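You operate a simulated robot arm through the tools that you are given. There is no shell and no other tool. Be economical: measure what you need, move in short steps, check, and stop when the job is done.

You run a simulated two-armed robot. Do the job below in one go: nothing can be reset, and whatever is moved stays where it is left.

## Task
Fetch the scrub pad and set it in the blue tray. Then open the top white drawer, put the yellow cloth from there on the bed of the blue frame, then shut the drawer. Then fetch the orange wheel from the right end of the lift table and set it on the left end of the lift table. Then turn the gap knob to 1 mm. Then put the folded cloth on the left end of the lift table away on the steel ledge on the control desk. Then close the left desk door. Then open the narrow cabinet door, take the ring from the top shelf of the narrow cabinet and leave it on the draining board, then shut the door. Keep to this order.

Only the result counts: the job must be done as asked and must still hold three seconds after the hand-in. Knocking over, shifting, dropping, spilling or breaking anything else fails it. Flat cloth is picked up by pressing the open fingertips on it (5 to 10 N) and closing them slowly along it; thin cloth reads only 2 to 8 mm in the jaws.

## Robot
Two 7-joint arms with two-finger parallel grippers on one trunk, on a base that drives. Base frame: it is fixed to the floor where the robot stands at the start and does not move with it; the origin is under the middle of the robot, x ahead of it, y to its left, z up. Units: m, rad, N and s.
The left shoulder is at the start at [0.03, 0.119, 0.96], the right one opposite. With the tool pointing down near the work surface each hand reaches from about 0.1 to 0.58 m from the robot's upright axis, wherever it stands, measured 20 degrees to its own side. Places, roughly: bed of the blue frame (29x17 cm) [-3.56, -0.88, 0.82]; blue tray (45x26x7 cm) [1.9, -3, 0.9]; draining board [1.6, 0.8, 0.9]; folded cloth (7x9x3 cm) [-3.1, 11.4, 0.5]; gap knob [-2.6, 11.6, 1.4]; left desk door [0, 7.9, 0.4]; left end of the lift table [-3.1, 11.5, 0.5]; narrow cabinet door [0.4, 5.5, 0.6]; ring (8x8x2 cm) [0.5, 5.4, 0.7]; scrub pad (7x5x4 cm) [0.5, 0, 0.9]; steel ledge on the control desk (23x27 cm) [0.38, 6.9, 0.98]; top white drawer [0.6, 0.3, 0.7]; wheel [-1.75, 11.5, 0.5]; yellow cloth (11x7x3 cm) [0.5, 0.2, 0.6]. Payload 3.43 kg a hand.
The TCP of each hand is the grasp point between the finger pads, 0.03 m short of the fingertips. In the tool frame z runs along the fingers and y along their closing line. The gripper opens to 0.094 m. The fingers are 0.028 m wide and 0.01 m thick; the gripper's body (0.05 by 0.096 m) begins 0.055 m behind the TCP.
Orientation is that of the tool frame in the base frame, as a unit quaternion [w, x, y, z]. With the fingers straight down and closing along the base's y, the tool's x points along the base's -x, its y along +y and its z along -z.

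## Interface
- The arms move only by the tool nudge_tool. It takes "left_deltas", "right_deltas" or both (then of equal length, played together; a hand with none holds still); each is a list of rows, each a list of 6 numbers: the shift along the base's x, y, z in m, then the turn, a rotation vector about the base's x, y, z in rad. In form: [[dx, dy, dz, rx, ry, rz], ...]. A call has 1 to 8 rows; each row is the pose to reach, as a shift and turn from the pose commanded when the call began. "left_hand" and "right_hand" are, for a hand that has rows, the finger opening in m, from 0 to 0.094, set as the call begins (left out, the last holds). Each row takes 0.2 s and may step no farther than 0.05 m and 0.15 rad from the row before; otherwise, or with a gripper value out of range, the whole call is refused. A pose out of reach is approached as far as the arm can. The call stops where the force on the tool passes 40 N (or 10 N more than at its start, if that is more) or the arm is blocked; 0.2 s more then pass. Each finger travels about 0.072 m/s and halts on what it meets, pressing with about 43 N; the grip force reading is that of the motor and also rises with nothing between the fingers. The clock runs only during rows and for 0.2 s after the last one: add rows that repeat a pose to give the fingers time. It gives the time, the measured TCP pose, the force on the tool (base axes), the opening and the grip force at its end, in the units of the frame above (readings bear some noise), with the torque about the TCP (base axes, N m) and any sound that the robot's microphone picked up.
- Cameras (640 x 400 px; columns grow to the right, rows downward): "scene" is now at [0.0282, 0.0271, 1.6485]; the picture's right is [0.43, -0.90, 0.00], its down [-0.81, -0.39, -0.44] and it looks along [0.40, 0.19, -0.90] (base axes); focal length 265 px, centre (320, 200). "left" rides on the left gripper at [0.076, -0.014, -0.102] in its tool frame; the picture's right is [0.18, 0.98, 0.00], its down [-0.75, 0.14, -0.64] and it looks along [-0.63, 0.12, 0.77] (tool axes); focal length 243 px, centre (320, 200). "right" rides on the right gripper at [0.076, 0.014, -0.103] in its tool frame; the picture's right is [-0.18, 0.98, 0.00], its down [-0.75, -0.14, -0.64] and it looks along [-0.63, -0.12, 0.77] (tool axes); focal length 243 px, centre (320, 200). There is no depth. A picture from a camera that has moved, and an enlarged one, comes with that camera's place and axes in the base frame and with its lens.
- capture(camera): a new picture of that camera. No time passes.
- raise_lower(by): slides the trunk up (or, below 0, down) by that many m; the arms and the scene camera ride with it, the base frame stays. It gives what a move gives, with no picture.
- roll_base(legs): drives the robot by 1 to 6 legs, each [ahead, turn to the left] in m and rad, along the robot's own axes; the way and the turn of a leg run together, so that a leg with both is an arc; at most 1.5 m and 3.142 rad a leg. The arms and the cameras ride along, it lands a little off, and it stops where it bumps. It gives what a move gives.
- turn_head(pan, tilt): turns the head with the scene camera to pan (to the left, within 2.496 rad either way) and tilt (down, from -0.506 to 1.204), counted from straight ahead of the robot. It gives what a move gives.
- enlarge(camera, box): a new picture of the part [left, top, right, bottom] of that camera's present view, enlarged. No time passes.
- job_done(): hands the job in; it is judged then, once.

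Go step by step. Nothing tells you exact positions but the pictures and the camera data: compare them with the known pose of the tool, close in by small moves and look again before you grip or let go. The budget is 483 turns and 238 pictures, counting those below and the enlarged ones. Unless the task says otherwise, let go and move clear before handing in, and close with one line.

The tools are called after "Emit:" as name(argument=value, ...) on one line, values as JSON. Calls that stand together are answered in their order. nudge_tool: Moves the arms, as the interface text tells. Its arguments: {"type":"object","properties":{"left_deltas":{"type":"array","items":{"type":"array","items":{"type":"number"}}},"left_hand":{"type":"number"},"right_deltas":{"type":"array","items":{"type":"array","items":{"type":"number"}}},"right_hand":{"type":"number"}},"required":[]} The other tools are called the same way: raise_lower (by) slides the trunk up or down; roll_base (legs) drives the base; turn_head (pan, tilt) turns the head that bears the scene camera; capture (camera) takes a picture; enlarge (camera, box) takes an enlarged picture of a part of a camera's view; job_done () hands the job in.

At the start:

```text
clock: 0.0
left_position: [0.3393, 0.4424, 1.1173]
left_ee_rot: [0.0, 0.002, 1.0, 0.0]
left_ft_force: [0.3, 0.1, 0.0]
left_moment: [0.02, -0.01, -0.01]
left_gripper_width: 0.0938
left_finger_force: 0.0
right_position: [0.2966, 0.0271, 1.0962]
right_ee_rot: [0.0, 0.002, 1.0, 0.001]
right_ft_force: [-0.4, -0.2, 0.4]
right_moment: [0.01, 0.03, 0.03]
right_gripper_width: 0.0939
right_finger_force: 0.1
trunk travel left (down, up): [-0.225, 0.185]
robot x, y, heading: [-0.0002, 0.0011, 0.0]
head pan, tilt: [0.445, 1.117]
```

scene: 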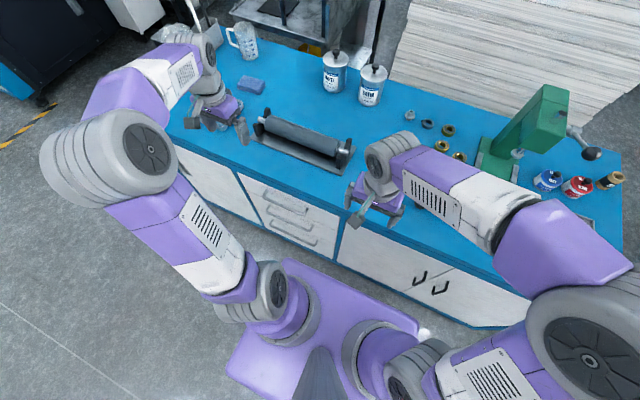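
right: 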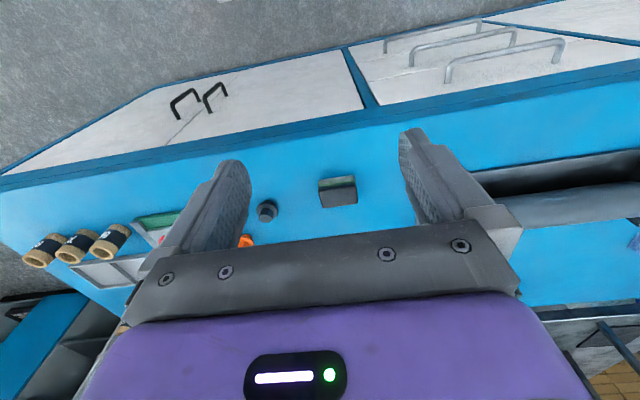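
left: 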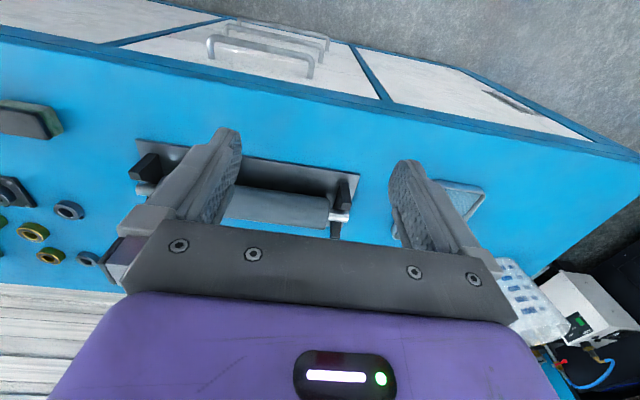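

The scrub pad (grey with a green top) shows on the bench under the right hand. I'll look closer at it first.

Emit:
enlarge(camera="right", box=[220, 130, 420, 255])

Emit:
enlarge(camera="scene", box=[160, 20, 480, 220])

Emit:
turn_head(pan=-0.9, tilt=0.4)

Emit:
capture(camera="scene")

```text
3.20 times, centred on (320, 192) of right
camera zoom: at [0.2208, 0.0418, 1.1986], right [0.19, 0.98, 0.0], down [0.75, -0.14, 0.64], along [0.63, -0.12, -0.77], focal length 776 px, centre (320, 224)
```

zoom: 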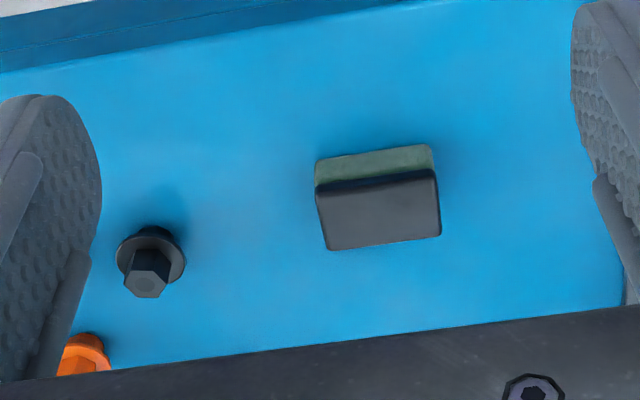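

```text
2.00 times, centred on (320, 120) of scene
camera zoom: at [0.0282, 0.0271, 1.6485], right [0.43, -0.9, 0.0], down [-0.81, -0.39, -0.44], along [0.4, 0.19, -0.9], focal length 530 px, centre (320, 360)
```

zoom: 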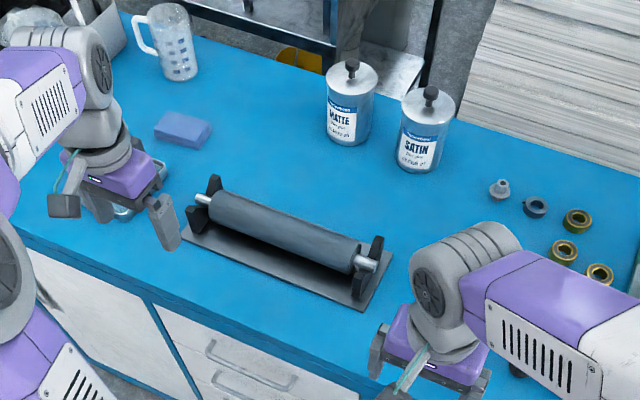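

```text
clock: 1.5
left_position: [0.3393, 0.4428, 1.1171]
left_ee_rot: [-0.001, 0.001, 1.0, 0.001]
left_ft_force: [-0.7, -0.3, -0.1]
left_moment: [-0.01, -0.03, 0.02]
left_gripper_width: 0.0939
left_finger_force: 0.0
right_position: [0.2957, 0.0274, 1.096]
right_ee_rot: [-0.001, 0.001, 1.0, 0.001]
right_ft_force: [0.5, 0.7, -0.3]
right_moment: [0.02, 0.05, 0.0]
right_gripper_width: 0.0938
right_finger_force: 0.0
trunk travel left (down, up): [-0.225, 0.185]
robot x, y, heading: [0.0031, -0.003, 0.0]
head pan, tilt: [-0.901, 0.4]
```

```text
232 pictures are left
camera scene: at [0.0299, -0.0722, 1.7064], right [-0.78, -0.62, 0.0], down [-0.24, 0.31, -0.92], along [0.57, -0.72, -0.39], focal length 265 px, centre (320, 200)
```

scene: 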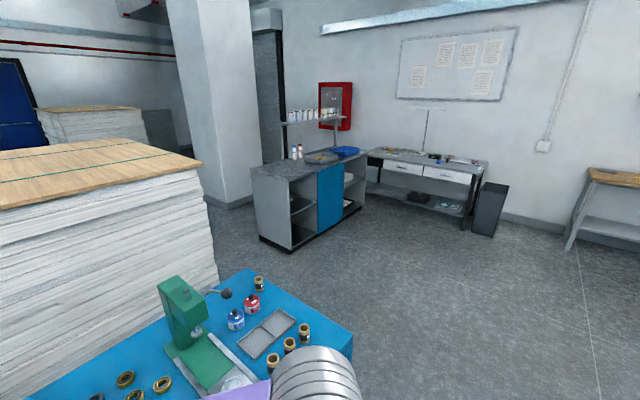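

The pad seems to sit near x 0.5, y 0.02, with the long side along y. I'll bring the right hand nearer for a second look that fixes its height.

Emit:
nudge_tool(right_deltas=[[0.04, 0, -0.02, 0, 0, 0], [0.08, 0, -0.04, 0, 0, 0], [0.12, 0, -0.06, 0, 0, 0], [0.16, 0, -0.08, 0, 0, 0]])

Emit:
capture(camera="right")

```text
clock: 2.5
left_position: [0.3409, 0.4418, 1.1169]
left_ee_rot: [0.0, 0.002, 1.0, 0.0]
left_ft_force: [0.7, 0.0, -0.3]
left_moment: [-0.02, 0.0, -0.02]
left_gripper_width: 0.0939
left_finger_force: 0.0
right_position: [0.4606, 0.0251, 1.014]
right_ee_rot: [0.0, 0.001, 1.0, 0.001]
right_ft_force: [0.8, -0.5, 0.2]
right_moment: [0.03, 0.02, -0.02]
right_gripper_width: 0.0938
right_finger_force: 0.1
trunk travel left (down, up): [-0.225, 0.185]
robot x, y, heading: [0.0, 0.0019, 0.0]
head pan, tilt: [-0.901, 0.4]
```

```text
231 pictures are left
camera right: at [0.3842, 0.0405, 1.117], right [0.19, 0.98, 0.0], down [0.75, -0.15, 0.64], along [0.63, -0.12, -0.77], focal length 243 px, centre (320, 200)
```

right: 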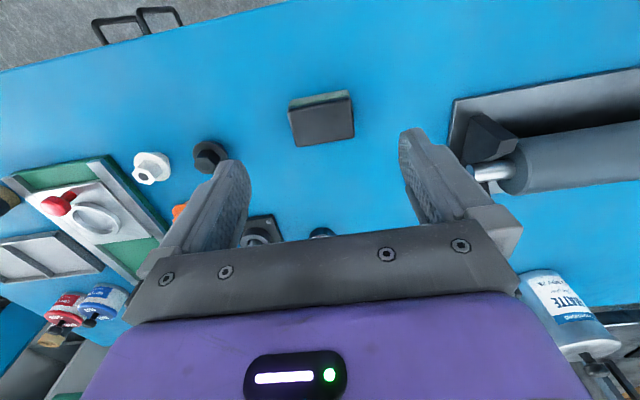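

By triangulation the pad top is at about (0.482, 0.025, 0.877), square to the axes. I'll descend around it.

Emit:
nudge_tool(right_deltas=[[0.01, 0, -0.04, 0, 0, 0], [0.021, 0, -0.08, 0, 0, 0], [0.021, 0, -0.115, 0, 0, 0]])

Emit:
capture(camera="right")

```text
clock: 3.3
left_position: [0.3399, 0.4416, 1.118]
left_ee_rot: [0.0, 0.002, 1.0, 0.0]
left_ft_force: [0.6, -0.5, -0.5]
left_moment: [-0.03, 0.04, -0.03]
left_gripper_width: 0.094
left_finger_force: 0.1
right_position: [0.4787, 0.0283, 0.898]
right_ee_rot: [-0.001, 0.002, 1.0, 0.0]
right_ft_force: [-0.1, -0.2, 0.2]
right_moment: [0.02, -0.01, 0.04]
right_gripper_width: 0.094
right_finger_force: 0.1
trunk travel left (down, up): [-0.225, 0.185]
robot x, y, heading: [-0.0, 0.0014, 0.003]
head pan, tilt: [-0.901, 0.4]
```

```text
230 pictures are left
camera right: at [0.4036, 0.0415, 1.001], right [0.19, 0.98, 0.0], down [0.75, -0.14, 0.64], along [0.63, -0.12, -0.77], focal length 243 px, centre (320, 200)
```

right: 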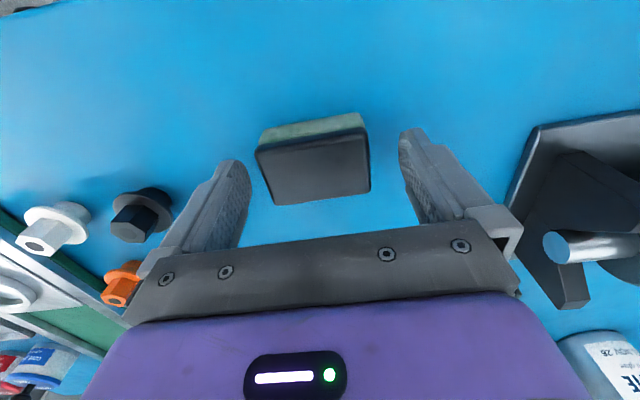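

The pad sits between the fingers. Lowering slightly and closing.

Emit:
nudge_tool(right_deltas=[[0.003, -0.002, -0.02, 0, 0, 0], [0.003, -0.002, -0.027, 0, 0, 0]])

Emit:
nudge_tool(right_hand=0.045, right_deltas=[[0, 0, 0, 0, 0, 0], [0, 0, 0, 0, 0, 0], [0, 0, 0, 0, 0, 0], [0, 0, 0, 0, 0, 0]])

```text
clock: 4.0
left_position: [0.3382, 0.4416, 1.1186]
left_ee_rot: [0.001, 0.004, 1.0, 0.0]
left_ft_force: [0.4, 0.4, 0.2]
left_moment: [-0.02, 0.0, 0.01]
left_gripper_width: 0.0939
left_finger_force: 0.1
right_position: [0.4798, 0.0257, 0.8804]
right_ee_rot: [0.002, 0.002, 1.0, 0.001]
right_ft_force: [-15.1, -4.0, 25.1]
right_moment: [-1.39, 0.8, -0.5]
right_gripper_width: 0.0937
right_finger_force: 0.1
trunk travel left (down, up): [-0.225, 0.185]
robot x, y, heading: [0.001, 0.0002, 0.0]
head pan, tilt: [-0.901, 0.4]
stopped in row 2 (right hand): the force on the tool passed its limit at 42 N (the readings are from after the stop); the commanded pose is now the measured one
```

```text
clock: 4.9
left_position: [0.3398, 0.4412, 1.1181]
left_ee_rot: [0.0, 0.003, 1.0, 0.0]
left_ft_force: [-0.8, 0.1, -1.1]
left_moment: [0.0, -0.02, -0.03]
left_gripper_width: 0.094
left_finger_force: 0.0
right_position: [0.4857, 0.0235, 0.8803]
right_ee_rot: [0.005, 0.003, 1.0, 0.0]
right_ft_force: [-5.5, -6.2, 12.1]
right_moment: [0.28, 0.3, 0.23]
right_gripper_width: 0.0677
right_finger_force: 42.9
trunk travel left (down, up): [-0.225, 0.185]
robot x, y, heading: [0.0028, 0.0028, -0.003]
head pan, tilt: [-0.901, 0.4]
stopped in row 4 (right hand): the force on the tool passed its limit at 40 N (the readings are from after the stop); the commanded pose is now the measured one
```

The fingertips touched the bench (about z 0.85) and the pad is gripped at 68 mm. Lifting.

Emit:
nudge_tool(right_hand=0.045, right_deltas=[[0, 0, 0.04, 0, 0, 0], [0, 0, 0.08, 0, 0, 0], [-0.03, 0, 0.12, 0, 0, 0], [-0.07, 0, 0.15, 0, 0, 0], [-0.11, 0, 0.18, 0, 0, 0], [-0.15, 0, 0.21, 0, 0, 0]])

Emit:
capture(camera="right")

```text
clock: 6.3
left_position: [0.3387, 0.4427, 1.1174]
left_ee_rot: [0.0, 0.004, 1.0, 0.0]
left_ft_force: [-0.2, 0.4, 0.1]
left_moment: [0.02, -0.02, 0.02]
left_gripper_width: 0.0938
left_finger_force: 0.1
right_position: [0.3336, 0.0239, 1.0899]
right_ee_rot: [0.004, 0.003, 1.0, 0.0]
right_ft_force: [-0.3, -0.6, -0.7]
right_moment: [-0.03, -0.08, -0.03]
right_gripper_width: 0.0677
right_finger_force: 42.9
trunk travel left (down, up): [-0.225, 0.185]
robot x, y, heading: [0.0051, -0.0031, 0.001]
head pan, tilt: [-0.901, 0.4]
```

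```text
229 pictures are left
camera right: at [0.2572, 0.0378, 1.1917], right [0.19, 0.98, 0.0], down [0.75, -0.15, 0.65], along [0.64, -0.12, -0.76], focal length 243 px, centre (320, 200)
```

right: 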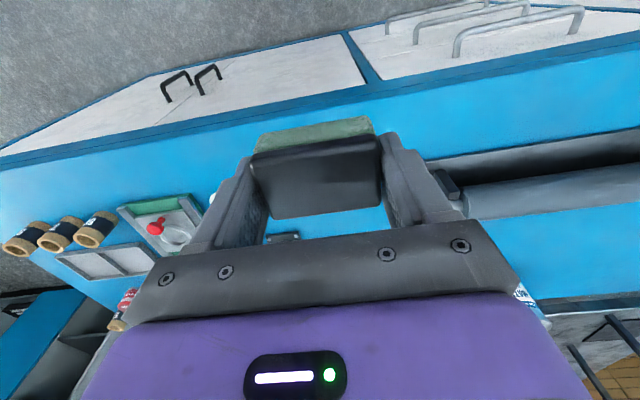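

The pad is held. Next is the blue tray on the grey counter to the right; zooming in to plan the drive.

Emit:
enlarge(camera="scene", box=[230, 80, 510, 255])

Emit:
turn_head(pan=-2.0, tilt=0.4)

Emit:
capture(camera="scene")

```text
2.29 times, centred on (370, 168) of scene
camera zoom: at [0.0282, -0.073, 1.7064], right [-0.78, -0.62, 0.0], down [-0.24, 0.31, -0.92], along [0.57, -0.72, -0.39], focal length 605 px, centre (206, 274)
```

zoom: 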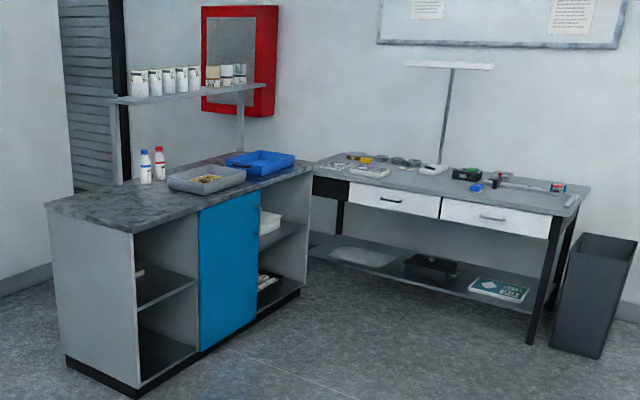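

```text
clock: 7.6
left_position: [0.3402, 0.4413, 1.1177]
left_ee_rot: [0.0, 0.003, 1.0, 0.0]
left_ft_force: [0.9, 0.0, 0.6]
left_moment: [0.0, -0.02, -0.02]
left_gripper_width: 0.0939
left_finger_force: 0.0
right_position: [0.3355, 0.0242, 1.0887]
right_ee_rot: [0.006, 0.002, 1.0, 0.0]
right_ft_force: [-1.3, -0.5, -0.6]
right_moment: [0.0, 0.0, 0.02]
right_gripper_width: 0.0675
right_finger_force: 43.2
trunk travel left (down, up): [-0.225, 0.185]
robot x, y, heading: [0.0023, 0.0021, 0.001]
head pan, tilt: [-2.0, 0.4]
```

```text
227 pictures are left
camera scene: at [-0.0663, -0.0841, 1.7064], right [-0.91, 0.42, 0.0], down [0.16, 0.35, -0.92], along [-0.38, -0.84, -0.39], focal length 265 px, centre (320, 200)
```

scene: 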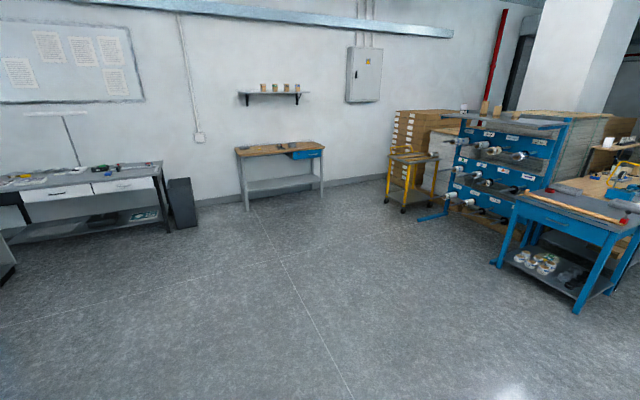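

The counter's front edge lies about x 1.73 (y −1.74 to −3.26), with the tray near (1.95, −3.05). I'll back off, go round the bench's right end and approach.

Emit:
roll_base(legs=[[-0.3, 0], [0, -1.571], [1.4, 0], [0, 0.731], [1.0, 0], [0.95, 0]])

Emit:
roll_base(legs=[[0, 0.84]])

Emit:
turn_head(pan=-0.2, tilt=0.7)

Emit:
capture(camera="scene")

```text
clock: 31.5
left_position: [1.5157, -2.8167, 1.1179]
left_ee_rot: [0.0, 0.412, 0.911, 0.0]
left_ft_force: [0.6, -0.2, -0.3]
left_moment: [0.0, -0.02, 0.0]
left_gripper_width: 0.0941
left_finger_force: 0.1
right_position: [1.1999, -3.0898, 1.0891]
right_ee_rot: [0.005, 0.412, 0.911, -0.002]
right_ft_force: [0.1, 0.0, 0.0]
right_moment: [0.04, 0.0, 0.01]
right_gripper_width: 0.0677
right_finger_force: 42.9
trunk travel left (down, up): [-0.225, 0.185]
robot x, y, heading: [0.9608, -2.8584, -0.841]
head pan, tilt: [-2.0, 0.4]
```

```text
clock: 34.0
left_position: [1.3112, -2.4237, 1.117]
left_ee_rot: [0.0, 0.015, 1.0, 0.0]
left_ft_force: [0.6, 0.9, -0.2]
left_moment: [-0.06, -0.02, 0.03]
left_gripper_width: 0.0939
left_finger_force: 0.1
right_position: [1.2952, -2.8405, 1.0894]
right_ee_rot: [0.006, 0.016, 1.0, 0.0]
right_ft_force: [0.4, 0.8, 0.0]
right_moment: [0.01, -0.02, 0.05]
right_gripper_width: 0.0675
right_finger_force: 43.0
trunk travel left (down, up): [-0.225, 0.185]
robot x, y, heading: [0.9577, -2.8578, -0.024]
head pan, tilt: [-2.0, 0.4]
```

```text
clock: 35.8
left_position: [1.3105, -2.4227, 1.1174]
left_ee_rot: [-0.001, 0.015, 1.0, 0.0]
left_ft_force: [-0.5, 0.5, -0.6]
left_moment: [-0.01, 0.01, 0.01]
left_gripper_width: 0.0943
left_finger_force: 0.0
right_position: [1.2947, -2.8407, 1.0897]
right_ee_rot: [0.005, 0.016, 1.0, 0.0]
right_ft_force: [0.5, 0.2, -1.2]
right_moment: [0.0, 0.01, 0.04]
right_gripper_width: 0.0675
right_finger_force: 42.7
trunk travel left (down, up): [-0.225, 0.185]
robot x, y, heading: [0.9553, -2.8539, -0.023]
head pan, tilt: [-0.201, 0.7]
```

```text
226 pictures are left
camera scene: at [1.0148, -2.8744, 1.6796], right [-0.23, -0.97, 0.0], down [-0.63, 0.15, -0.77], along [0.75, -0.17, -0.64], focal length 265 px, centre (320, 200)
```

scene: 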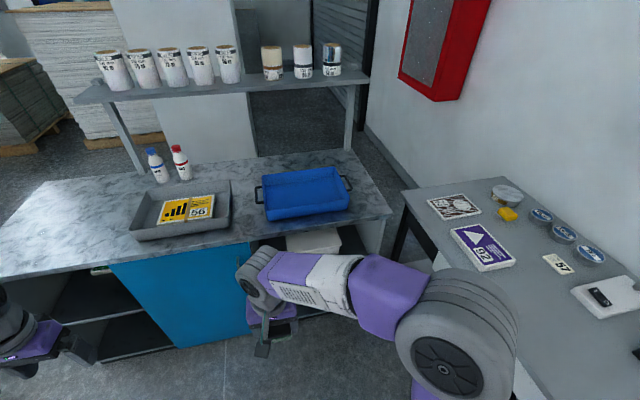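

The tray is seen with its long side along y, centre about (1.95, −3.02), rim about 0.97. I'll drive 0.37 m ahead and look again.

Emit:
roll_base(legs=[[0.37, 0.024]])

Emit:
capture(camera="scene")

Emit:
capture(camera="right")

```text
clock: 38.2
left_position: [1.6647, -2.4185, 1.1174]
left_ee_rot: [0.0, 0.003, 1.0, 0.0]
left_ft_force: [-0.2, 0.2, 0.2]
left_moment: [-0.02, 0.06, 0.02]
left_gripper_width: 0.0941
left_finger_force: 0.1
right_position: [1.6603, -2.8376, 1.0901]
right_ee_rot: [0.005, 0.003, 1.0, 0.0]
right_ft_force: [0.9, 0.0, -0.7]
right_moment: [-0.01, -0.01, 0.01]
right_gripper_width: 0.0676
right_finger_force: 43.6
trunk travel left (down, up): [-0.225, 0.185]
robot x, y, heading: [1.3292, -2.8639, 0.0]
head pan, tilt: [-0.201, 0.7]
```

```text
225 pictures are left
camera scene: at [1.3814, -2.8778, 1.6795], right [-0.2, -0.98, 0.0], down [-0.63, 0.13, -0.76], along [0.75, -0.15, -0.64], focal length 265 px, centre (320, 200)
```

scene: 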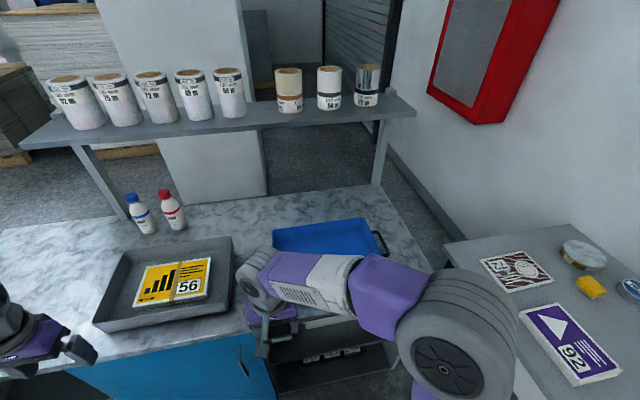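

```text
224 pictures are left
camera right: at [1.5844, -2.8227, 1.1912], right [0.19, 0.98, 0.0], down [0.75, -0.15, 0.65], along [0.64, -0.12, -0.76], focal length 243 px, centre (320, 200)
```

right: 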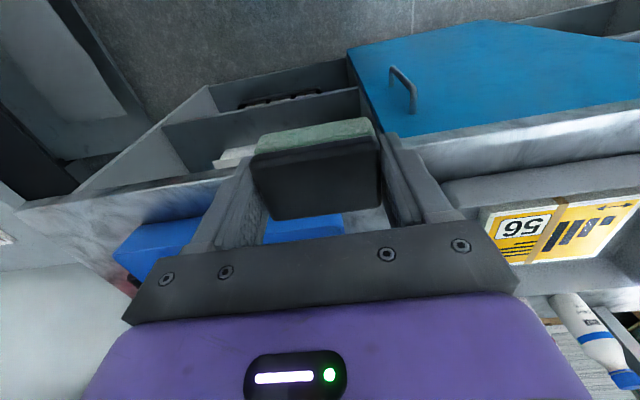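

I'll carry the pad over the tray at safe height and look.

Emit:
nudge_tool(right_deltas=[[0.03, -0.03, 0.02, 0, 0, 0], [0.06, -0.06, 0.03, 0, 0, 0], [0.1, -0.09, 0.03, 0, 0, 0], [0.13, -0.12, 0.03, 0, 0, 0], [0.16, -0.14, 0.03, 0, 0, 0], [0.2, -0.16, 0.03, 0, 0, 0]])

Emit:
capture(camera="right")

Emit:
capture(camera="scene")

```text
clock: 39.6
left_position: [1.6664, -2.4195, 1.1175]
left_ee_rot: [0.0, 0.003, 1.0, 0.0]
left_ft_force: [0.5, -0.4, 0.6]
left_moment: [0.04, -0.01, 0.02]
left_gripper_width: 0.0943
left_finger_force: 0.1
right_position: [1.8606, -2.9969, 1.1194]
right_ee_rot: [0.004, 0.003, 1.0, 0.001]
right_ft_force: [0.0, 0.0, -0.9]
right_moment: [0.04, 0.01, -0.01]
right_gripper_width: 0.0673
right_finger_force: 43.0
trunk travel left (down, up): [-0.225, 0.185]
robot x, y, heading: [1.3237, -2.8618, 0.001]
head pan, tilt: [-0.201, 0.7]
```

```text
223 pictures are left
camera right: at [1.7849, -2.9831, 1.221], right [0.19, 0.98, 0.0], down [0.75, -0.15, 0.65], along [0.64, -0.12, -0.76], focal length 243 px, centre (320, 200)
```

right: 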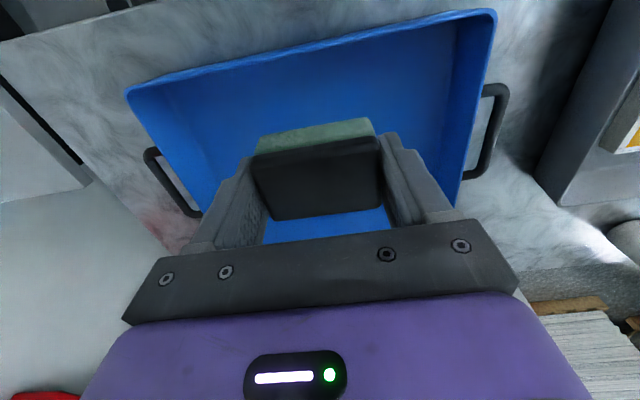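

```text
222 pictures are left
camera scene: at [1.3824, -2.8784, 1.6795], right [-0.2, -0.98, 0.0], down [-0.63, 0.13, -0.76], along [0.75, -0.15, -0.65], focal length 265 px, centre (320, 200)
```

scene: 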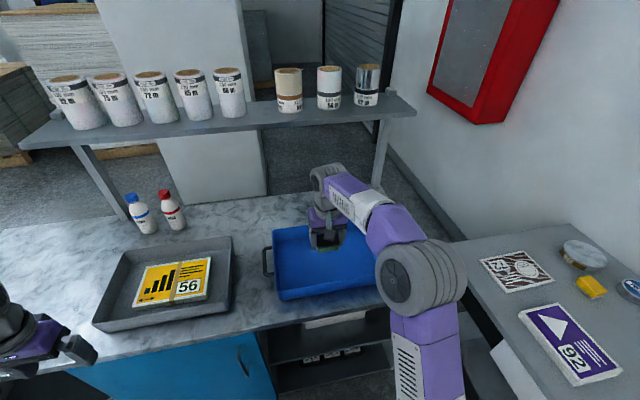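

The pad is over the tray but near its front rim; shifting 4 cm further in and lowering.

Emit:
nudge_tool(right_deltas=[[0.04, 0, -0.02, 0, 0, 0], [0.04, 0, -0.06, 0, 0, 0], [0.04, 0, -0.1, 0, 0, 0], [0.04, 0, -0.14, 0, 0, 0]])

Emit:
capture(camera="right")

```text
clock: 40.6
left_position: [1.665, -2.4198, 1.1153]
left_ee_rot: [0.0, 0.002, 1.0, 0.0]
left_ft_force: [0.1, -0.9, 0.7]
left_moment: [-0.01, -0.01, 0.02]
left_gripper_width: 0.0939
left_finger_force: 0.1
right_position: [1.9018, -2.9966, 0.9792]
right_ee_rot: [0.005, 0.002, 1.0, 0.0]
right_ft_force: [-0.5, -0.6, -0.5]
right_moment: [0.01, 0.0, 0.01]
right_gripper_width: 0.0675
right_finger_force: 42.9
trunk travel left (down, up): [-0.225, 0.185]
robot x, y, heading: [1.3267, -2.8628, -0.002]
head pan, tilt: [-0.201, 0.7]
```

```text
221 pictures are left
camera right: at [1.8256, -2.9825, 1.0808], right [0.19, 0.98, 0.0], down [0.75, -0.15, 0.65], along [0.64, -0.12, -0.76], focal length 243 px, centre (320, 200)
```

right: 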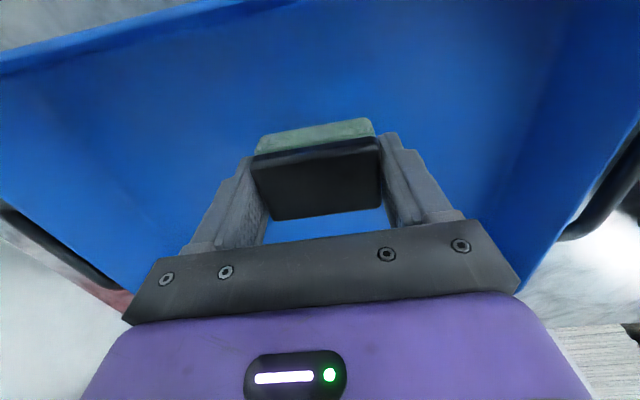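

It is well inside the tray. Lowering until it touches.

Emit:
nudge_tool(right_deltas=[[0, 0, -0.01, 0, 0, 0], [0, 0, -0.02, 0, 0, 0], [0, 0, -0.03, 0, 0, 0], [0, 0, -0.04, 0, 0, 0], [0, 0, -0.05, 0, 0, 0], [0, 0, -0.06, 0, 0, 0]])

```text
clock: 41.9
left_position: [1.6647, -2.4186, 1.1172]
left_ee_rot: [0.0, 0.002, 1.0, 0.0]
left_ft_force: [0.6, 0.1, -0.3]
left_moment: [-0.01, 0.04, 0.04]
left_gripper_width: 0.0942
left_finger_force: 0.0
right_position: [1.9042, -2.9981, 0.9352]
right_ee_rot: [0.015, 0.004, 1.0, 0.001]
right_ft_force: [-7.2, 1.0, 20.9]
right_moment: [-0.77, 0.55, -0.22]
right_gripper_width: 0.0677
right_finger_force: 43.1
trunk travel left (down, up): [-0.225, 0.185]
robot x, y, heading: [1.3225, -2.8589, 0.0]
head pan, tilt: [-0.201, 0.7]
stopped in row 6 (right hand): the force on the tool passed its limit at 50 N (the readings are from after the stop); the commanded pose is now the measured one
```

Contact made with the tray floor. Easing off a hair, releasing, and rising.

Emit:
nudge_tool(right_deltas=[[0, 0, 0.002, 0, 0, 0], [0, 0, 0.002, 0, 0, 0]])

Emit:
nudge_tool(right_hand=0.094, right_deltas=[[0, 0, 0, 0, 0, 0], [0, 0, 0, 0, 0, 0], [0, 0, 0, 0, 0, 0]])

Emit:
nudge_tool(right_deltas=[[0, 0, 0.03, 0, 0, 0], [0, 0, 0.07, 0, 0, 0], [0, 0, 0.11, 0, 0, 0], [0, 0, 0.15, 0, 0, 0], [-0.04, 0, 0.18, 0, 0, 0]])

Emit:
capture(camera="right")

```text
clock: 42.5
left_position: [1.6637, -2.4198, 1.1179]
left_ee_rot: [0.002, 0.002, 1.0, 0.001]
left_ft_force: [0.0, 0.6, 0.4]
left_moment: [0.0, 0.03, -0.01]
left_gripper_width: 0.094
left_finger_force: 0.0
right_position: [1.9043, -2.9965, 0.9355]
right_ee_rot: [0.014, 0.003, 1.0, 0.001]
right_ft_force: [1.9, -0.7, 15.5]
right_moment: [-0.45, 0.12, -0.04]
right_gripper_width: 0.0674
right_finger_force: 42.8
trunk travel left (down, up): [-0.225, 0.185]
robot x, y, heading: [1.3226, -2.8598, 0.002]
head pan, tilt: [-0.201, 0.7]
```

```text
clock: 43.3
left_position: [1.6635, -2.4179, 1.1171]
left_ee_rot: [0.0, 0.003, 1.0, -0.001]
left_ft_force: [0.4, -0.2, -0.5]
left_moment: [0.02, 0.01, -0.01]
left_gripper_width: 0.0936
left_finger_force: 0.0
right_position: [1.9039, -2.9962, 0.9355]
right_ee_rot: [0.013, 0.002, 1.0, 0.002]
right_ft_force: [0.8, 8.9, 18.2]
right_moment: [-0.59, 0.16, 0.02]
right_gripper_width: 0.0893
right_finger_force: 0.1
trunk travel left (down, up): [-0.225, 0.185]
robot x, y, heading: [1.3264, -2.8626, 0.002]
head pan, tilt: [-0.201, 0.7]
```

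```text
clock: 44.5
left_position: [1.6627, -2.4204, 1.1192]
left_ee_rot: [0.001, 0.001, 1.0, 0.0]
left_ft_force: [-0.5, 0.3, -0.4]
left_moment: [-0.01, -0.05, -0.02]
left_gripper_width: 0.0941
left_finger_force: 0.1
right_position: [1.861, -2.9954, 1.1145]
right_ee_rot: [0.014, 0.003, 1.0, 0.0]
right_ft_force: [-0.3, -0.4, -0.7]
right_moment: [-0.02, -0.03, -0.03]
right_gripper_width: 0.0941
right_finger_force: 0.1
trunk travel left (down, up): [-0.225, 0.185]
robot x, y, heading: [1.3252, -2.8619, 0.002]
head pan, tilt: [-0.201, 0.7]
```

```text
220 pictures are left
camera right: at [1.7829, -2.9815, 1.2154], right [0.19, 0.98, 0.01], down [0.74, -0.15, 0.66], along [0.65, -0.12, -0.75], focal length 243 px, centre (320, 200)
```

right: 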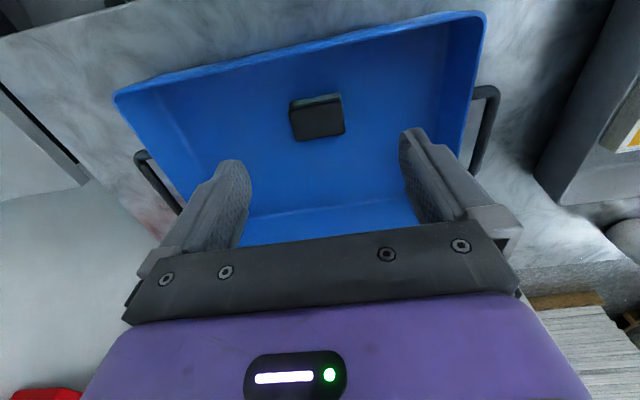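

The pad lies in the tray. Retracting the right hand and driving back the same way to the bench.

Emit:
nudge_tool(right_deltas=[[-0.03, 0.02, 0, 0, 0, 0], [-0.07, 0.04, 0, 0, 0, 0], [-0.11, 0.06, 0, 0, 0, 0], [-0.15, 0.08, 0, 0, 0, 0], [-0.19, 0.1, 0, 0, 0, 0], [-0.22, 0.1, 0, 0, 0, 0]])

Emit:
roll_base(legs=[[-0.37, 0], [0, -0.84], [-1.0, 0], [-0.95, 0], [0, -0.731], [-1.4, 0]])

Emit:
roll_base(legs=[[0, 1.571]])

Emit:
turn_head(pan=0.3, tilt=0.7)

Emit:
capture(camera="scene")

```text
clock: 45.9
left_position: [1.6653, -2.4208, 1.1183]
left_ee_rot: [0.0, 0.003, 1.0, 0.0]
left_ft_force: [-0.5, 0.0, 0.0]
left_moment: [0.02, 0.0, 0.0]
left_gripper_width: 0.0938
left_finger_force: 0.0
right_position: [1.6426, -2.8968, 1.1143]
right_ee_rot: [0.013, 0.002, 1.0, 0.001]
right_ft_force: [-0.2, -0.4, 0.3]
right_moment: [0.04, 0.0, 0.02]
right_gripper_width: 0.0939
right_finger_force: 0.0
trunk travel left (down, up): [-0.225, 0.185]
robot x, y, heading: [1.326, -2.8653, 0.003]
head pan, tilt: [-0.201, 0.7]
```

```text
clock: 68.4
left_position: [0.0463, -0.3242, 1.1171]
left_ee_rot: [0.0, 0.694, 0.72, 0.0]
left_ft_force: [-0.3, -0.1, -0.3]
left_moment: [0.0, 0.01, 0.01]
left_gripper_width: 0.0942
left_finger_force: 0.1
right_position: [-0.4308, -0.3249, 1.1148]
right_ee_rot: [0.009, 0.695, 0.719, -0.007]
right_ft_force: [-0.9, -0.1, -0.7]
right_moment: [0.02, -0.02, -0.01]
right_gripper_width: 0.0941
right_finger_force: 0.1
trunk travel left (down, up): [-0.225, 0.185]
robot x, y, heading: [-0.4095, -0.0046, -1.53]
head pan, tilt: [-0.201, 0.7]
```

```text
clock: 72.6
left_position: [-0.0869, 0.4507, 1.1174]
left_ee_rot: [0.001, -0.017, 1.0, 0.0]
left_ft_force: [-1.2, 0.6, 0.0]
left_moment: [0.0, -0.03, -0.01]
left_gripper_width: 0.094
left_finger_force: 0.0
right_position: [-0.089, -0.0258, 1.1133]
right_ee_rot: [0.011, -0.017, 1.0, 0.001]
right_ft_force: [0.0, -0.1, -0.2]
right_moment: [0.0, 0.0, -0.01]
right_gripper_width: 0.094
right_finger_force: 0.1
trunk travel left (down, up): [-0.225, 0.185]
robot x, y, heading: [-0.4086, -0.0035, 0.039]
head pan, tilt: [-0.201, 0.7]
```

```text
clock: 73.6
left_position: [-0.0856, 0.4519, 1.1173]
left_ee_rot: [0.001, -0.017, 1.0, 0.001]
left_ft_force: [-0.6, -0.1, -0.7]
left_moment: [0.02, -0.04, 0.03]
left_gripper_width: 0.0939
left_finger_force: 0.1
right_position: [-0.0878, -0.0249, 1.1135]
right_ee_rot: [0.012, -0.018, 1.0, 0.001]
right_ft_force: [0.1, -0.5, 0.5]
right_moment: [0.01, 0.0, 0.01]
right_gripper_width: 0.0941
right_finger_force: 0.1
trunk travel left (down, up): [-0.225, 0.185]
robot x, y, heading: [-0.4084, -0.003, 0.037]
head pan, tilt: [0.3, 0.7]
```

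```text
219 pictures are left
camera scene: at [-0.3565, 0.0235, 1.6796], right [0.33, -0.94, 0.0], down [-0.61, -0.21, -0.76], along [0.72, 0.25, -0.64], focal length 265 px, centre (320, 200)
```

scene: 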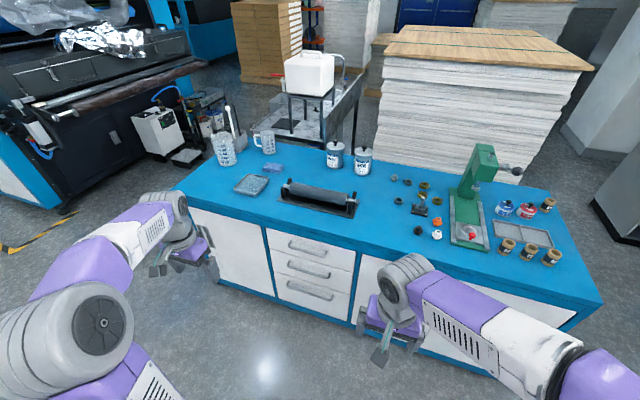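

The three-drawer unit is in front, left of centre; the top drawer's handle is near (307, 247). Enlarging to measure.

Emit:
enlarge(camera="scene", box=[240, 200, 400, 300])

```text
4.00 times, centred on (320, 250) of scene
camera zoom: at [-0.3565, 0.0235, 1.6796], right [0.33, -0.94, 0.0], down [-0.61, -0.21, -0.76], along [0.72, 0.25, -0.64], focal length 1059 px, centre (320, 0)
```

zoom: 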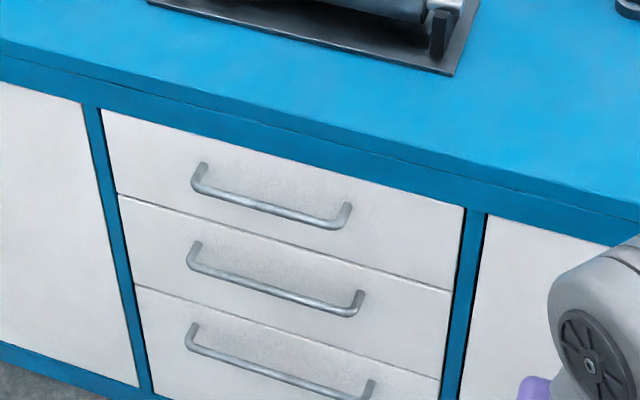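

The top drawer face spans y 0.11–0.55, z 0.64–0.795 at x ≈0.37; its bar handle is about y 0.24–0.40, z 0.735, x 0.34. I'll lower the trunk and turn the left hand to point forward with jaws closing vertically.

Emit:
raise_lower(by=-0.18)

Emit:
nudge_tool(left_deltas=[[0, 0, 0, 0.086, -0.086, -0.086], [0, 0, 0, 0.172, -0.172, -0.172], [0, 0, 0, 0.258, -0.258, -0.258], [0, 0, 0, 0.344, -0.344, -0.344], [0, 0, 0, 0.43, -0.43, -0.43], [0, 0, 0, 0.516, -0.516, -0.516], [0, 0, 0, 0.602, -0.602, -0.602], [0, 0, 0, 0.688, -0.688, -0.688]])

Emit:
nudge_tool(left_deltas=[[0, 0, 0, 0.086, -0.086, -0.086], [0, 0, 0, 0.172, -0.172, -0.172], [0, 0, 0, 0.258, -0.258, -0.258], [0, 0, 0, 0.344, -0.344, -0.344], [0, 0, 0, 0.43, -0.43, -0.43], [0, 0, 0, 0.516, -0.516, -0.516], [0, 0, 0, 0.521, -0.521, -0.521]])

```text
clock: 75.6
left_position: [-0.0875, 0.4505, 0.9371]
left_ee_rot: [0.0, -0.017, 1.0, -0.001]
left_ft_force: [-0.3, -0.1, -0.6]
left_moment: [-0.03, -0.01, 0.0]
left_gripper_width: 0.0943
left_finger_force: 0.0
right_position: [-0.0888, -0.0262, 0.9342]
right_ee_rot: [0.012, -0.018, 1.0, 0.0]
right_ft_force: [0.8, -0.3, -0.1]
right_moment: [0.0, -0.04, 0.02]
right_gripper_width: 0.0942
right_finger_force: 0.1
trunk travel left (down, up): [-0.045, 0.365]
robot x, y, heading: [-0.4121, -0.0035, 0.04]
head pan, tilt: [0.3, 0.7]
```

```text
clock: 77.4
left_position: [-0.0865, 0.452, 0.937]
left_ee_rot: [0.33, 0.31, 0.832, 0.319]
left_ft_force: [-0.6, 0.6, 0.1]
left_moment: [0.01, 0.02, -0.02]
left_gripper_width: 0.0939
left_finger_force: 0.0
right_position: [-0.0884, -0.0273, 0.9333]
right_ee_rot: [0.013, -0.019, 1.0, 0.003]
right_ft_force: [-0.5, 0.5, -0.1]
right_moment: [0.01, -0.05, 0.02]
right_gripper_width: 0.0939
right_finger_force: 0.2
trunk travel left (down, up): [-0.045, 0.365]
robot x, y, heading: [-0.4098, -0.0028, 0.037]
head pan, tilt: [0.3, 0.7]
```

```text
clock: 79.0
left_position: [-0.0881, 0.4519, 0.9366]
left_ee_rot: [0.509, 0.491, 0.508, 0.491]
left_ft_force: [-0.2, -0.2, 0.3]
left_moment: [-0.04, 0.01, -0.05]
left_gripper_width: 0.0942
left_finger_force: 0.1
right_position: [-0.0885, -0.0265, 0.9331]
right_ee_rot: [0.012, -0.018, 1.0, 0.002]
right_ft_force: [0.5, -0.1, 0.1]
right_moment: [0.01, -0.02, 0.01]
right_gripper_width: 0.0941
right_finger_force: 0.1
trunk travel left (down, up): [-0.045, 0.365]
robot x, y, heading: [-0.4114, -0.0042, 0.036]
head pan, tilt: [0.3, 0.7]
```

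The hand now points forward with vertical jaws. Lining it up to handle height and driving forward a bit.

Emit:
nudge_tool(left_deltas=[[0, -0.03, -0.04, 0, 0, 0], [0, -0.06, -0.08, 0, 0, 0], [0, -0.09, -0.12, 0, 0, 0], [0, -0.12, -0.16, 0, 0, 0], [0, -0.132, -0.2, 0, 0, 0]])

Emit:
roll_base(legs=[[0.15, -0.037]])

Emit:
capture(camera="left")

Emit:
capture(camera="scene")

```text
clock: 80.2
left_position: [-0.0892, 0.3197, 0.7397]
left_ee_rot: [0.508, 0.491, 0.508, 0.492]
left_ft_force: [-0.3, -0.1, 0.1]
left_moment: [0.0, -0.02, -0.01]
left_gripper_width: 0.0941
left_finger_force: 0.1
left hand out of reach, approached as far as the arm can: row 3, 4
right_position: [-0.0882, -0.0265, 0.9331]
right_ee_rot: [0.011, -0.017, 1.0, 0.001]
right_ft_force: [0.5, 0.4, -0.6]
right_moment: [0.02, -0.02, -0.01]
right_gripper_width: 0.0938
right_finger_force: 0.0
trunk travel left (down, up): [-0.045, 0.365]
robot x, y, heading: [-0.4119, -0.0016, 0.039]
head pan, tilt: [0.3, 0.7]
```

```text
clock: 81.5
left_position: [0.0719, 0.3107, 0.739]
left_ee_rot: [0.518, 0.5, 0.5, 0.482]
left_ft_force: [1.6, -0.4, 0.5]
left_moment: [-0.01, -0.01, 0.02]
left_gripper_width: 0.0942
left_finger_force: 0.0
right_position: [0.062, -0.035, 0.934]
right_ee_rot: [0.011, 0.001, 1.0, 0.002]
right_ft_force: [0.2, -0.7, 0.5]
right_moment: [-0.01, 0.04, 0.05]
right_gripper_width: 0.0941
right_finger_force: 0.0
trunk travel left (down, up): [-0.045, 0.365]
robot x, y, heading: [-0.2571, -0.0008, -0.0]
head pan, tilt: [0.3, 0.7]
```

```text
217 pictures are left
camera left: at [-0.0264, 0.3906, 0.7214], right [0.01, 0.22, 0.98], down [-0.67, -0.72, 0.17], along [0.74, -0.65, 0.14], focal length 243 px, centre (320, 200)
```

left: 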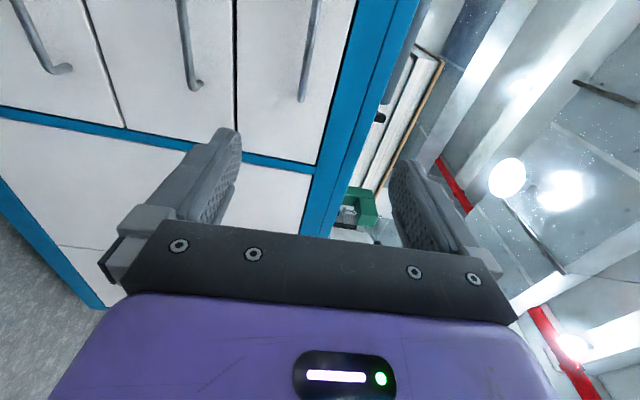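

```text
216 pictures are left
camera scene: at [-0.2049, 0.0247, 1.4995], right [0.3, -0.95, 0.0], down [-0.62, -0.19, -0.76], along [0.73, 0.23, -0.64], focal length 265 px, centre (320, 200)
```

scene: 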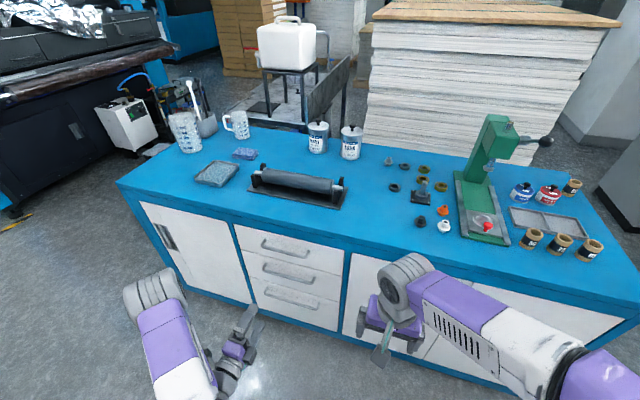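

The left camera puts the handle bar at about z 0.72, y 0.26–0.38. I'll move the hand closer and check again.

Emit:
nudge_tool(left_deltas=[[0.04, 0.005, -0.01, 0, 0, 0], [0.08, 0.01, -0.015, 0, 0, 0], [0.12, 0.01, -0.015, 0, 0, 0], [0.16, 0.01, -0.015, 0, 0, 0], [0.19, 0.01, -0.015, 0, 0, 0]])

Emit:
capture(camera="left")

Emit:
enlarge(camera="scene", box=[200, 180, 400, 305])

```text
clock: 82.7
left_position: [0.2617, 0.3208, 0.7231]
left_ee_rot: [0.518, 0.501, 0.499, 0.482]
left_ft_force: [-0.4, -0.5, 0.9]
left_moment: [0.01, 0.0, 0.0]
left_gripper_width: 0.0938
left_finger_force: 0.1
right_position: [0.0595, -0.0354, 0.933]
right_ee_rot: [0.013, 0.002, 1.0, 0.0]
right_ft_force: [0.2, 0.1, -0.2]
right_moment: [0.04, -0.03, 0.03]
right_gripper_width: 0.0938
right_finger_force: 0.1
trunk travel left (down, up): [-0.045, 0.365]
robot x, y, heading: [-0.2597, 0.0009, -0.002]
head pan, tilt: [0.3, 0.7]
```

```text
215 pictures are left
camera left: at [0.1639, 0.4004, 0.7049], right [0.01, 0.22, 0.98], down [-0.67, -0.72, 0.17], along [0.74, -0.65, 0.14], focal length 243 px, centre (320, 200)
```

left: 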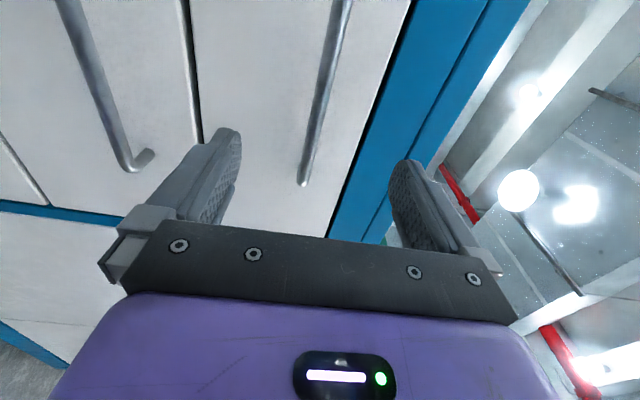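

```text
3.20 times, centred on (300, 242) of scene
camera zoom: at [-0.2056, 0.0246, 1.4996], right [0.3, -0.95, 0.0], down [-0.62, -0.19, -0.76], along [0.73, 0.23, -0.64], focal length 847 px, centre (384, 64)
```

zoom: 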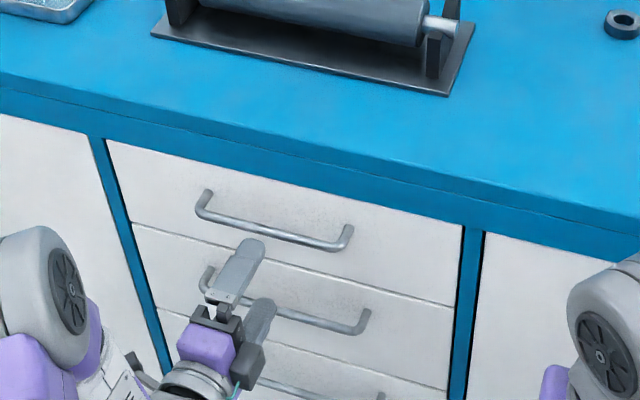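

The bar is at about (0.345, 0.26–0.40, 0.718). Advancing to straddle it.

Emit:
nudge_tool(left_deltas=[[0.03, 0.005, -0.005, 0, 0, 0], [0.06, 0.005, -0.005, 0, 0, 0], [0.07, 0.005, -0.005, 0, 0, 0]])

Emit:
capture(camera="left")

```text
clock: 83.5
left_position: [0.3336, 0.3262, 0.7177]
left_ee_rot: [0.518, 0.501, 0.499, 0.481]
left_ft_force: [0.1, -0.7, 0.1]
left_moment: [-0.01, 0.02, 0.0]
left_gripper_width: 0.0937
left_finger_force: 0.1
right_position: [0.0595, -0.0366, 0.9343]
right_ee_rot: [0.013, 0.002, 1.0, 0.001]
right_ft_force: [0.1, 0.2, -0.2]
right_moment: [0.0, 0.0, 0.0]
right_gripper_width: 0.0939
right_finger_force: 0.1
trunk travel left (down, up): [-0.045, 0.365]
robot x, y, heading: [-0.2591, 0.0034, -0.0]
head pan, tilt: [0.3, 0.7]
```

```text
213 pictures are left
camera left: at [0.2338, 0.4053, 0.7002], right [0.01, 0.22, 0.98], down [-0.67, -0.72, 0.17], along [0.74, -0.65, 0.14], focal length 243 px, centre (320, 200)
```

left: 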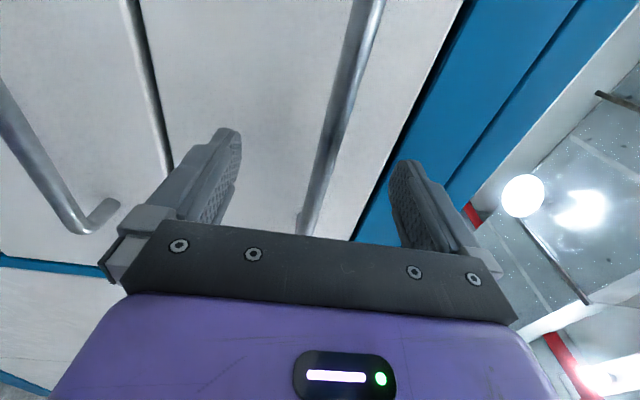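

The bar is between the fingers; closing on it.

Emit:
nudge_tool(left_hand=0.0, left_deltas=[[0, 0, 0, 0, 0, 0], [0, 0, 0, 0, 0, 0], [0, 0, 0, 0, 0, 0], [0, 0, 0, 0, 0, 0]])

Emit:
nudge_tool(left_deltas=[[-0.02, 0, 0, 0, 0, 0], [-0.04, 0, 0, 0, 0, 0], [-0.06, 0, 0, 0, 0, 0], [-0.08, 0, 0, 0, 0, 0]])

Emit:
capture(camera="scene")

```text
clock: 84.5
left_position: [0.3338, 0.3263, 0.7189]
left_ee_rot: [0.517, 0.501, 0.498, 0.483]
left_ft_force: [0.2, 0.1, 3.8]
left_moment: [1.21, -0.08, 0.06]
left_gripper_width: 0.0124
left_finger_force: 45.1
right_position: [0.0593, -0.0353, 0.9338]
right_ee_rot: [0.012, 0.002, 1.0, 0.001]
right_ft_force: [0.0, 0.5, 0.0]
right_moment: [0.02, -0.02, 0.0]
right_gripper_width: 0.0939
right_finger_force: 0.0
trunk travel left (down, up): [-0.045, 0.365]
robot x, y, heading: [-0.2582, -0.0019, 0.002]
head pan, tilt: [0.3, 0.7]
```

```text
clock: 85.5
left_position: [0.2512, 0.3264, 0.7188]
left_ee_rot: [0.517, 0.501, 0.499, 0.482]
left_ft_force: [-1.2, 0.9, 1.7]
left_moment: [1.32, 0.05, 0.32]
left_gripper_width: 0.0125
left_finger_force: 45.1
right_position: [0.0592, -0.0349, 0.9342]
right_ee_rot: [0.013, 0.002, 1.0, 0.001]
right_ft_force: [0.0, 0.0, 0.6]
right_moment: [-0.02, 0.02, 0.01]
right_gripper_width: 0.094
right_finger_force: 0.0
trunk travel left (down, up): [-0.045, 0.365]
robot x, y, heading: [-0.2577, -0.0005, 0.006]
head pan, tilt: [0.3, 0.7]
```

```text
212 pictures are left
camera scene: at [-0.2062, 0.0246, 1.4996], right [0.3, -0.95, 0.0], down [-0.61, -0.19, -0.77], along [0.73, 0.23, -0.64], focal length 265 px, centre (320, 200)
```

scene: 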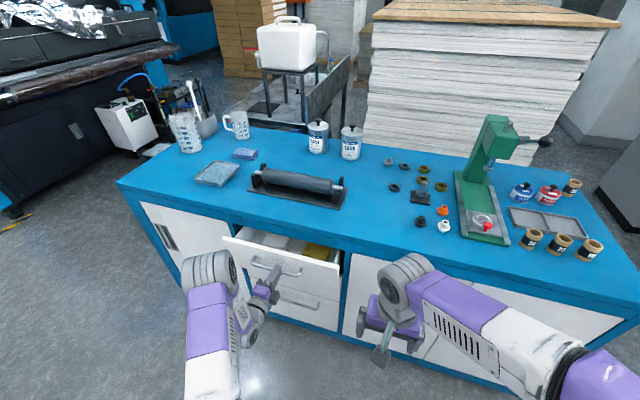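

The drawer slides out; a yellow item is visible at its right. Pulling further.

Emit:
nudge_tool(left_deltas=[[-0.02, 0, 0, 0, 0, 0], [-0.04, 0, 0, 0, 0, 0], [-0.06, 0, 0, 0, 0, 0], [-0.08, 0, 0, 0, 0, 0], [-0.1, 0, 0, 0, 0, 0], [-0.12, 0, 0, 0, 0, 0], [-0.14, 0, 0, 0, 0, 0], [-0.16, 0, 0, 0, 0, 0]])

Emit:
capture(camera="scene")

```text
clock: 87.3
left_position: [0.0921, 0.327, 0.7192]
left_ee_rot: [0.518, 0.501, 0.5, 0.481]
left_ft_force: [-0.6, 4.4, -0.6]
left_moment: [1.17, -0.08, 1.08]
left_gripper_width: 0.0126
left_finger_force: 44.9
right_position: [0.0598, -0.0352, 0.9343]
right_ee_rot: [0.012, 0.001, 1.0, 0.0]
right_ft_force: [0.1, 0.7, -0.5]
right_moment: [-0.04, -0.03, 0.0]
right_gripper_width: 0.094
right_finger_force: 0.0
trunk travel left (down, up): [-0.045, 0.365]
robot x, y, heading: [-0.2558, -0.0015, 0.003]
head pan, tilt: [0.3, 0.7]
```

```text
211 pictures are left
camera scene: at [-0.2062, 0.0249, 1.4996], right [0.3, -0.95, 0.0], down [-0.61, -0.19, -0.77], along [0.73, 0.23, -0.64], focal length 265 px, centre (320, 200)
```

scene: 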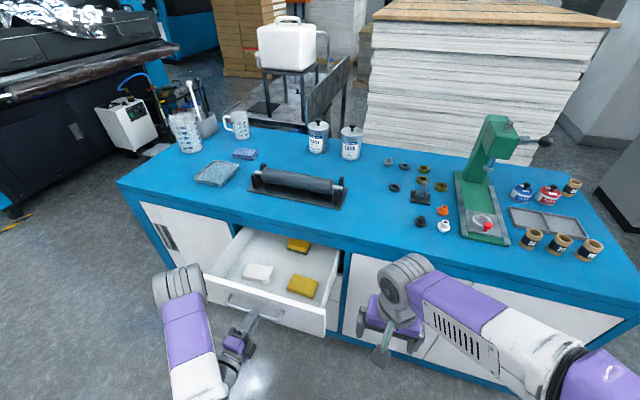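

Two yellow items appear; zooming in to tell which is the cloth.

Emit:
enlarge(camera="scene", box=[200, 215, 360, 315])

```text
4.00 times, centred on (280, 265) of scene
camera zoom: at [-0.2062, 0.0249, 1.4996], right [0.3, -0.95, 0.0], down [-0.61, -0.19, -0.77], along [0.73, 0.23, -0.64], focal length 1059 px, centre (480, -60)
```

zoom: 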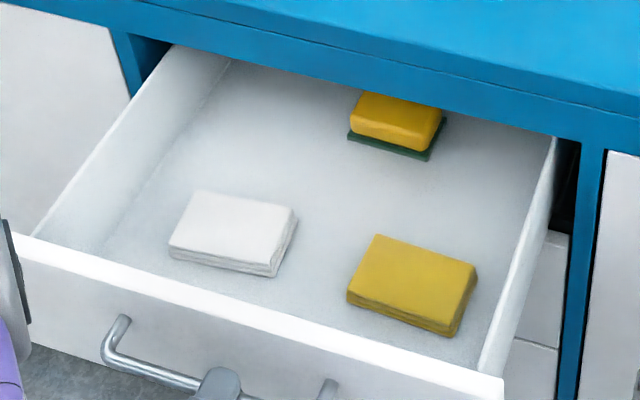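

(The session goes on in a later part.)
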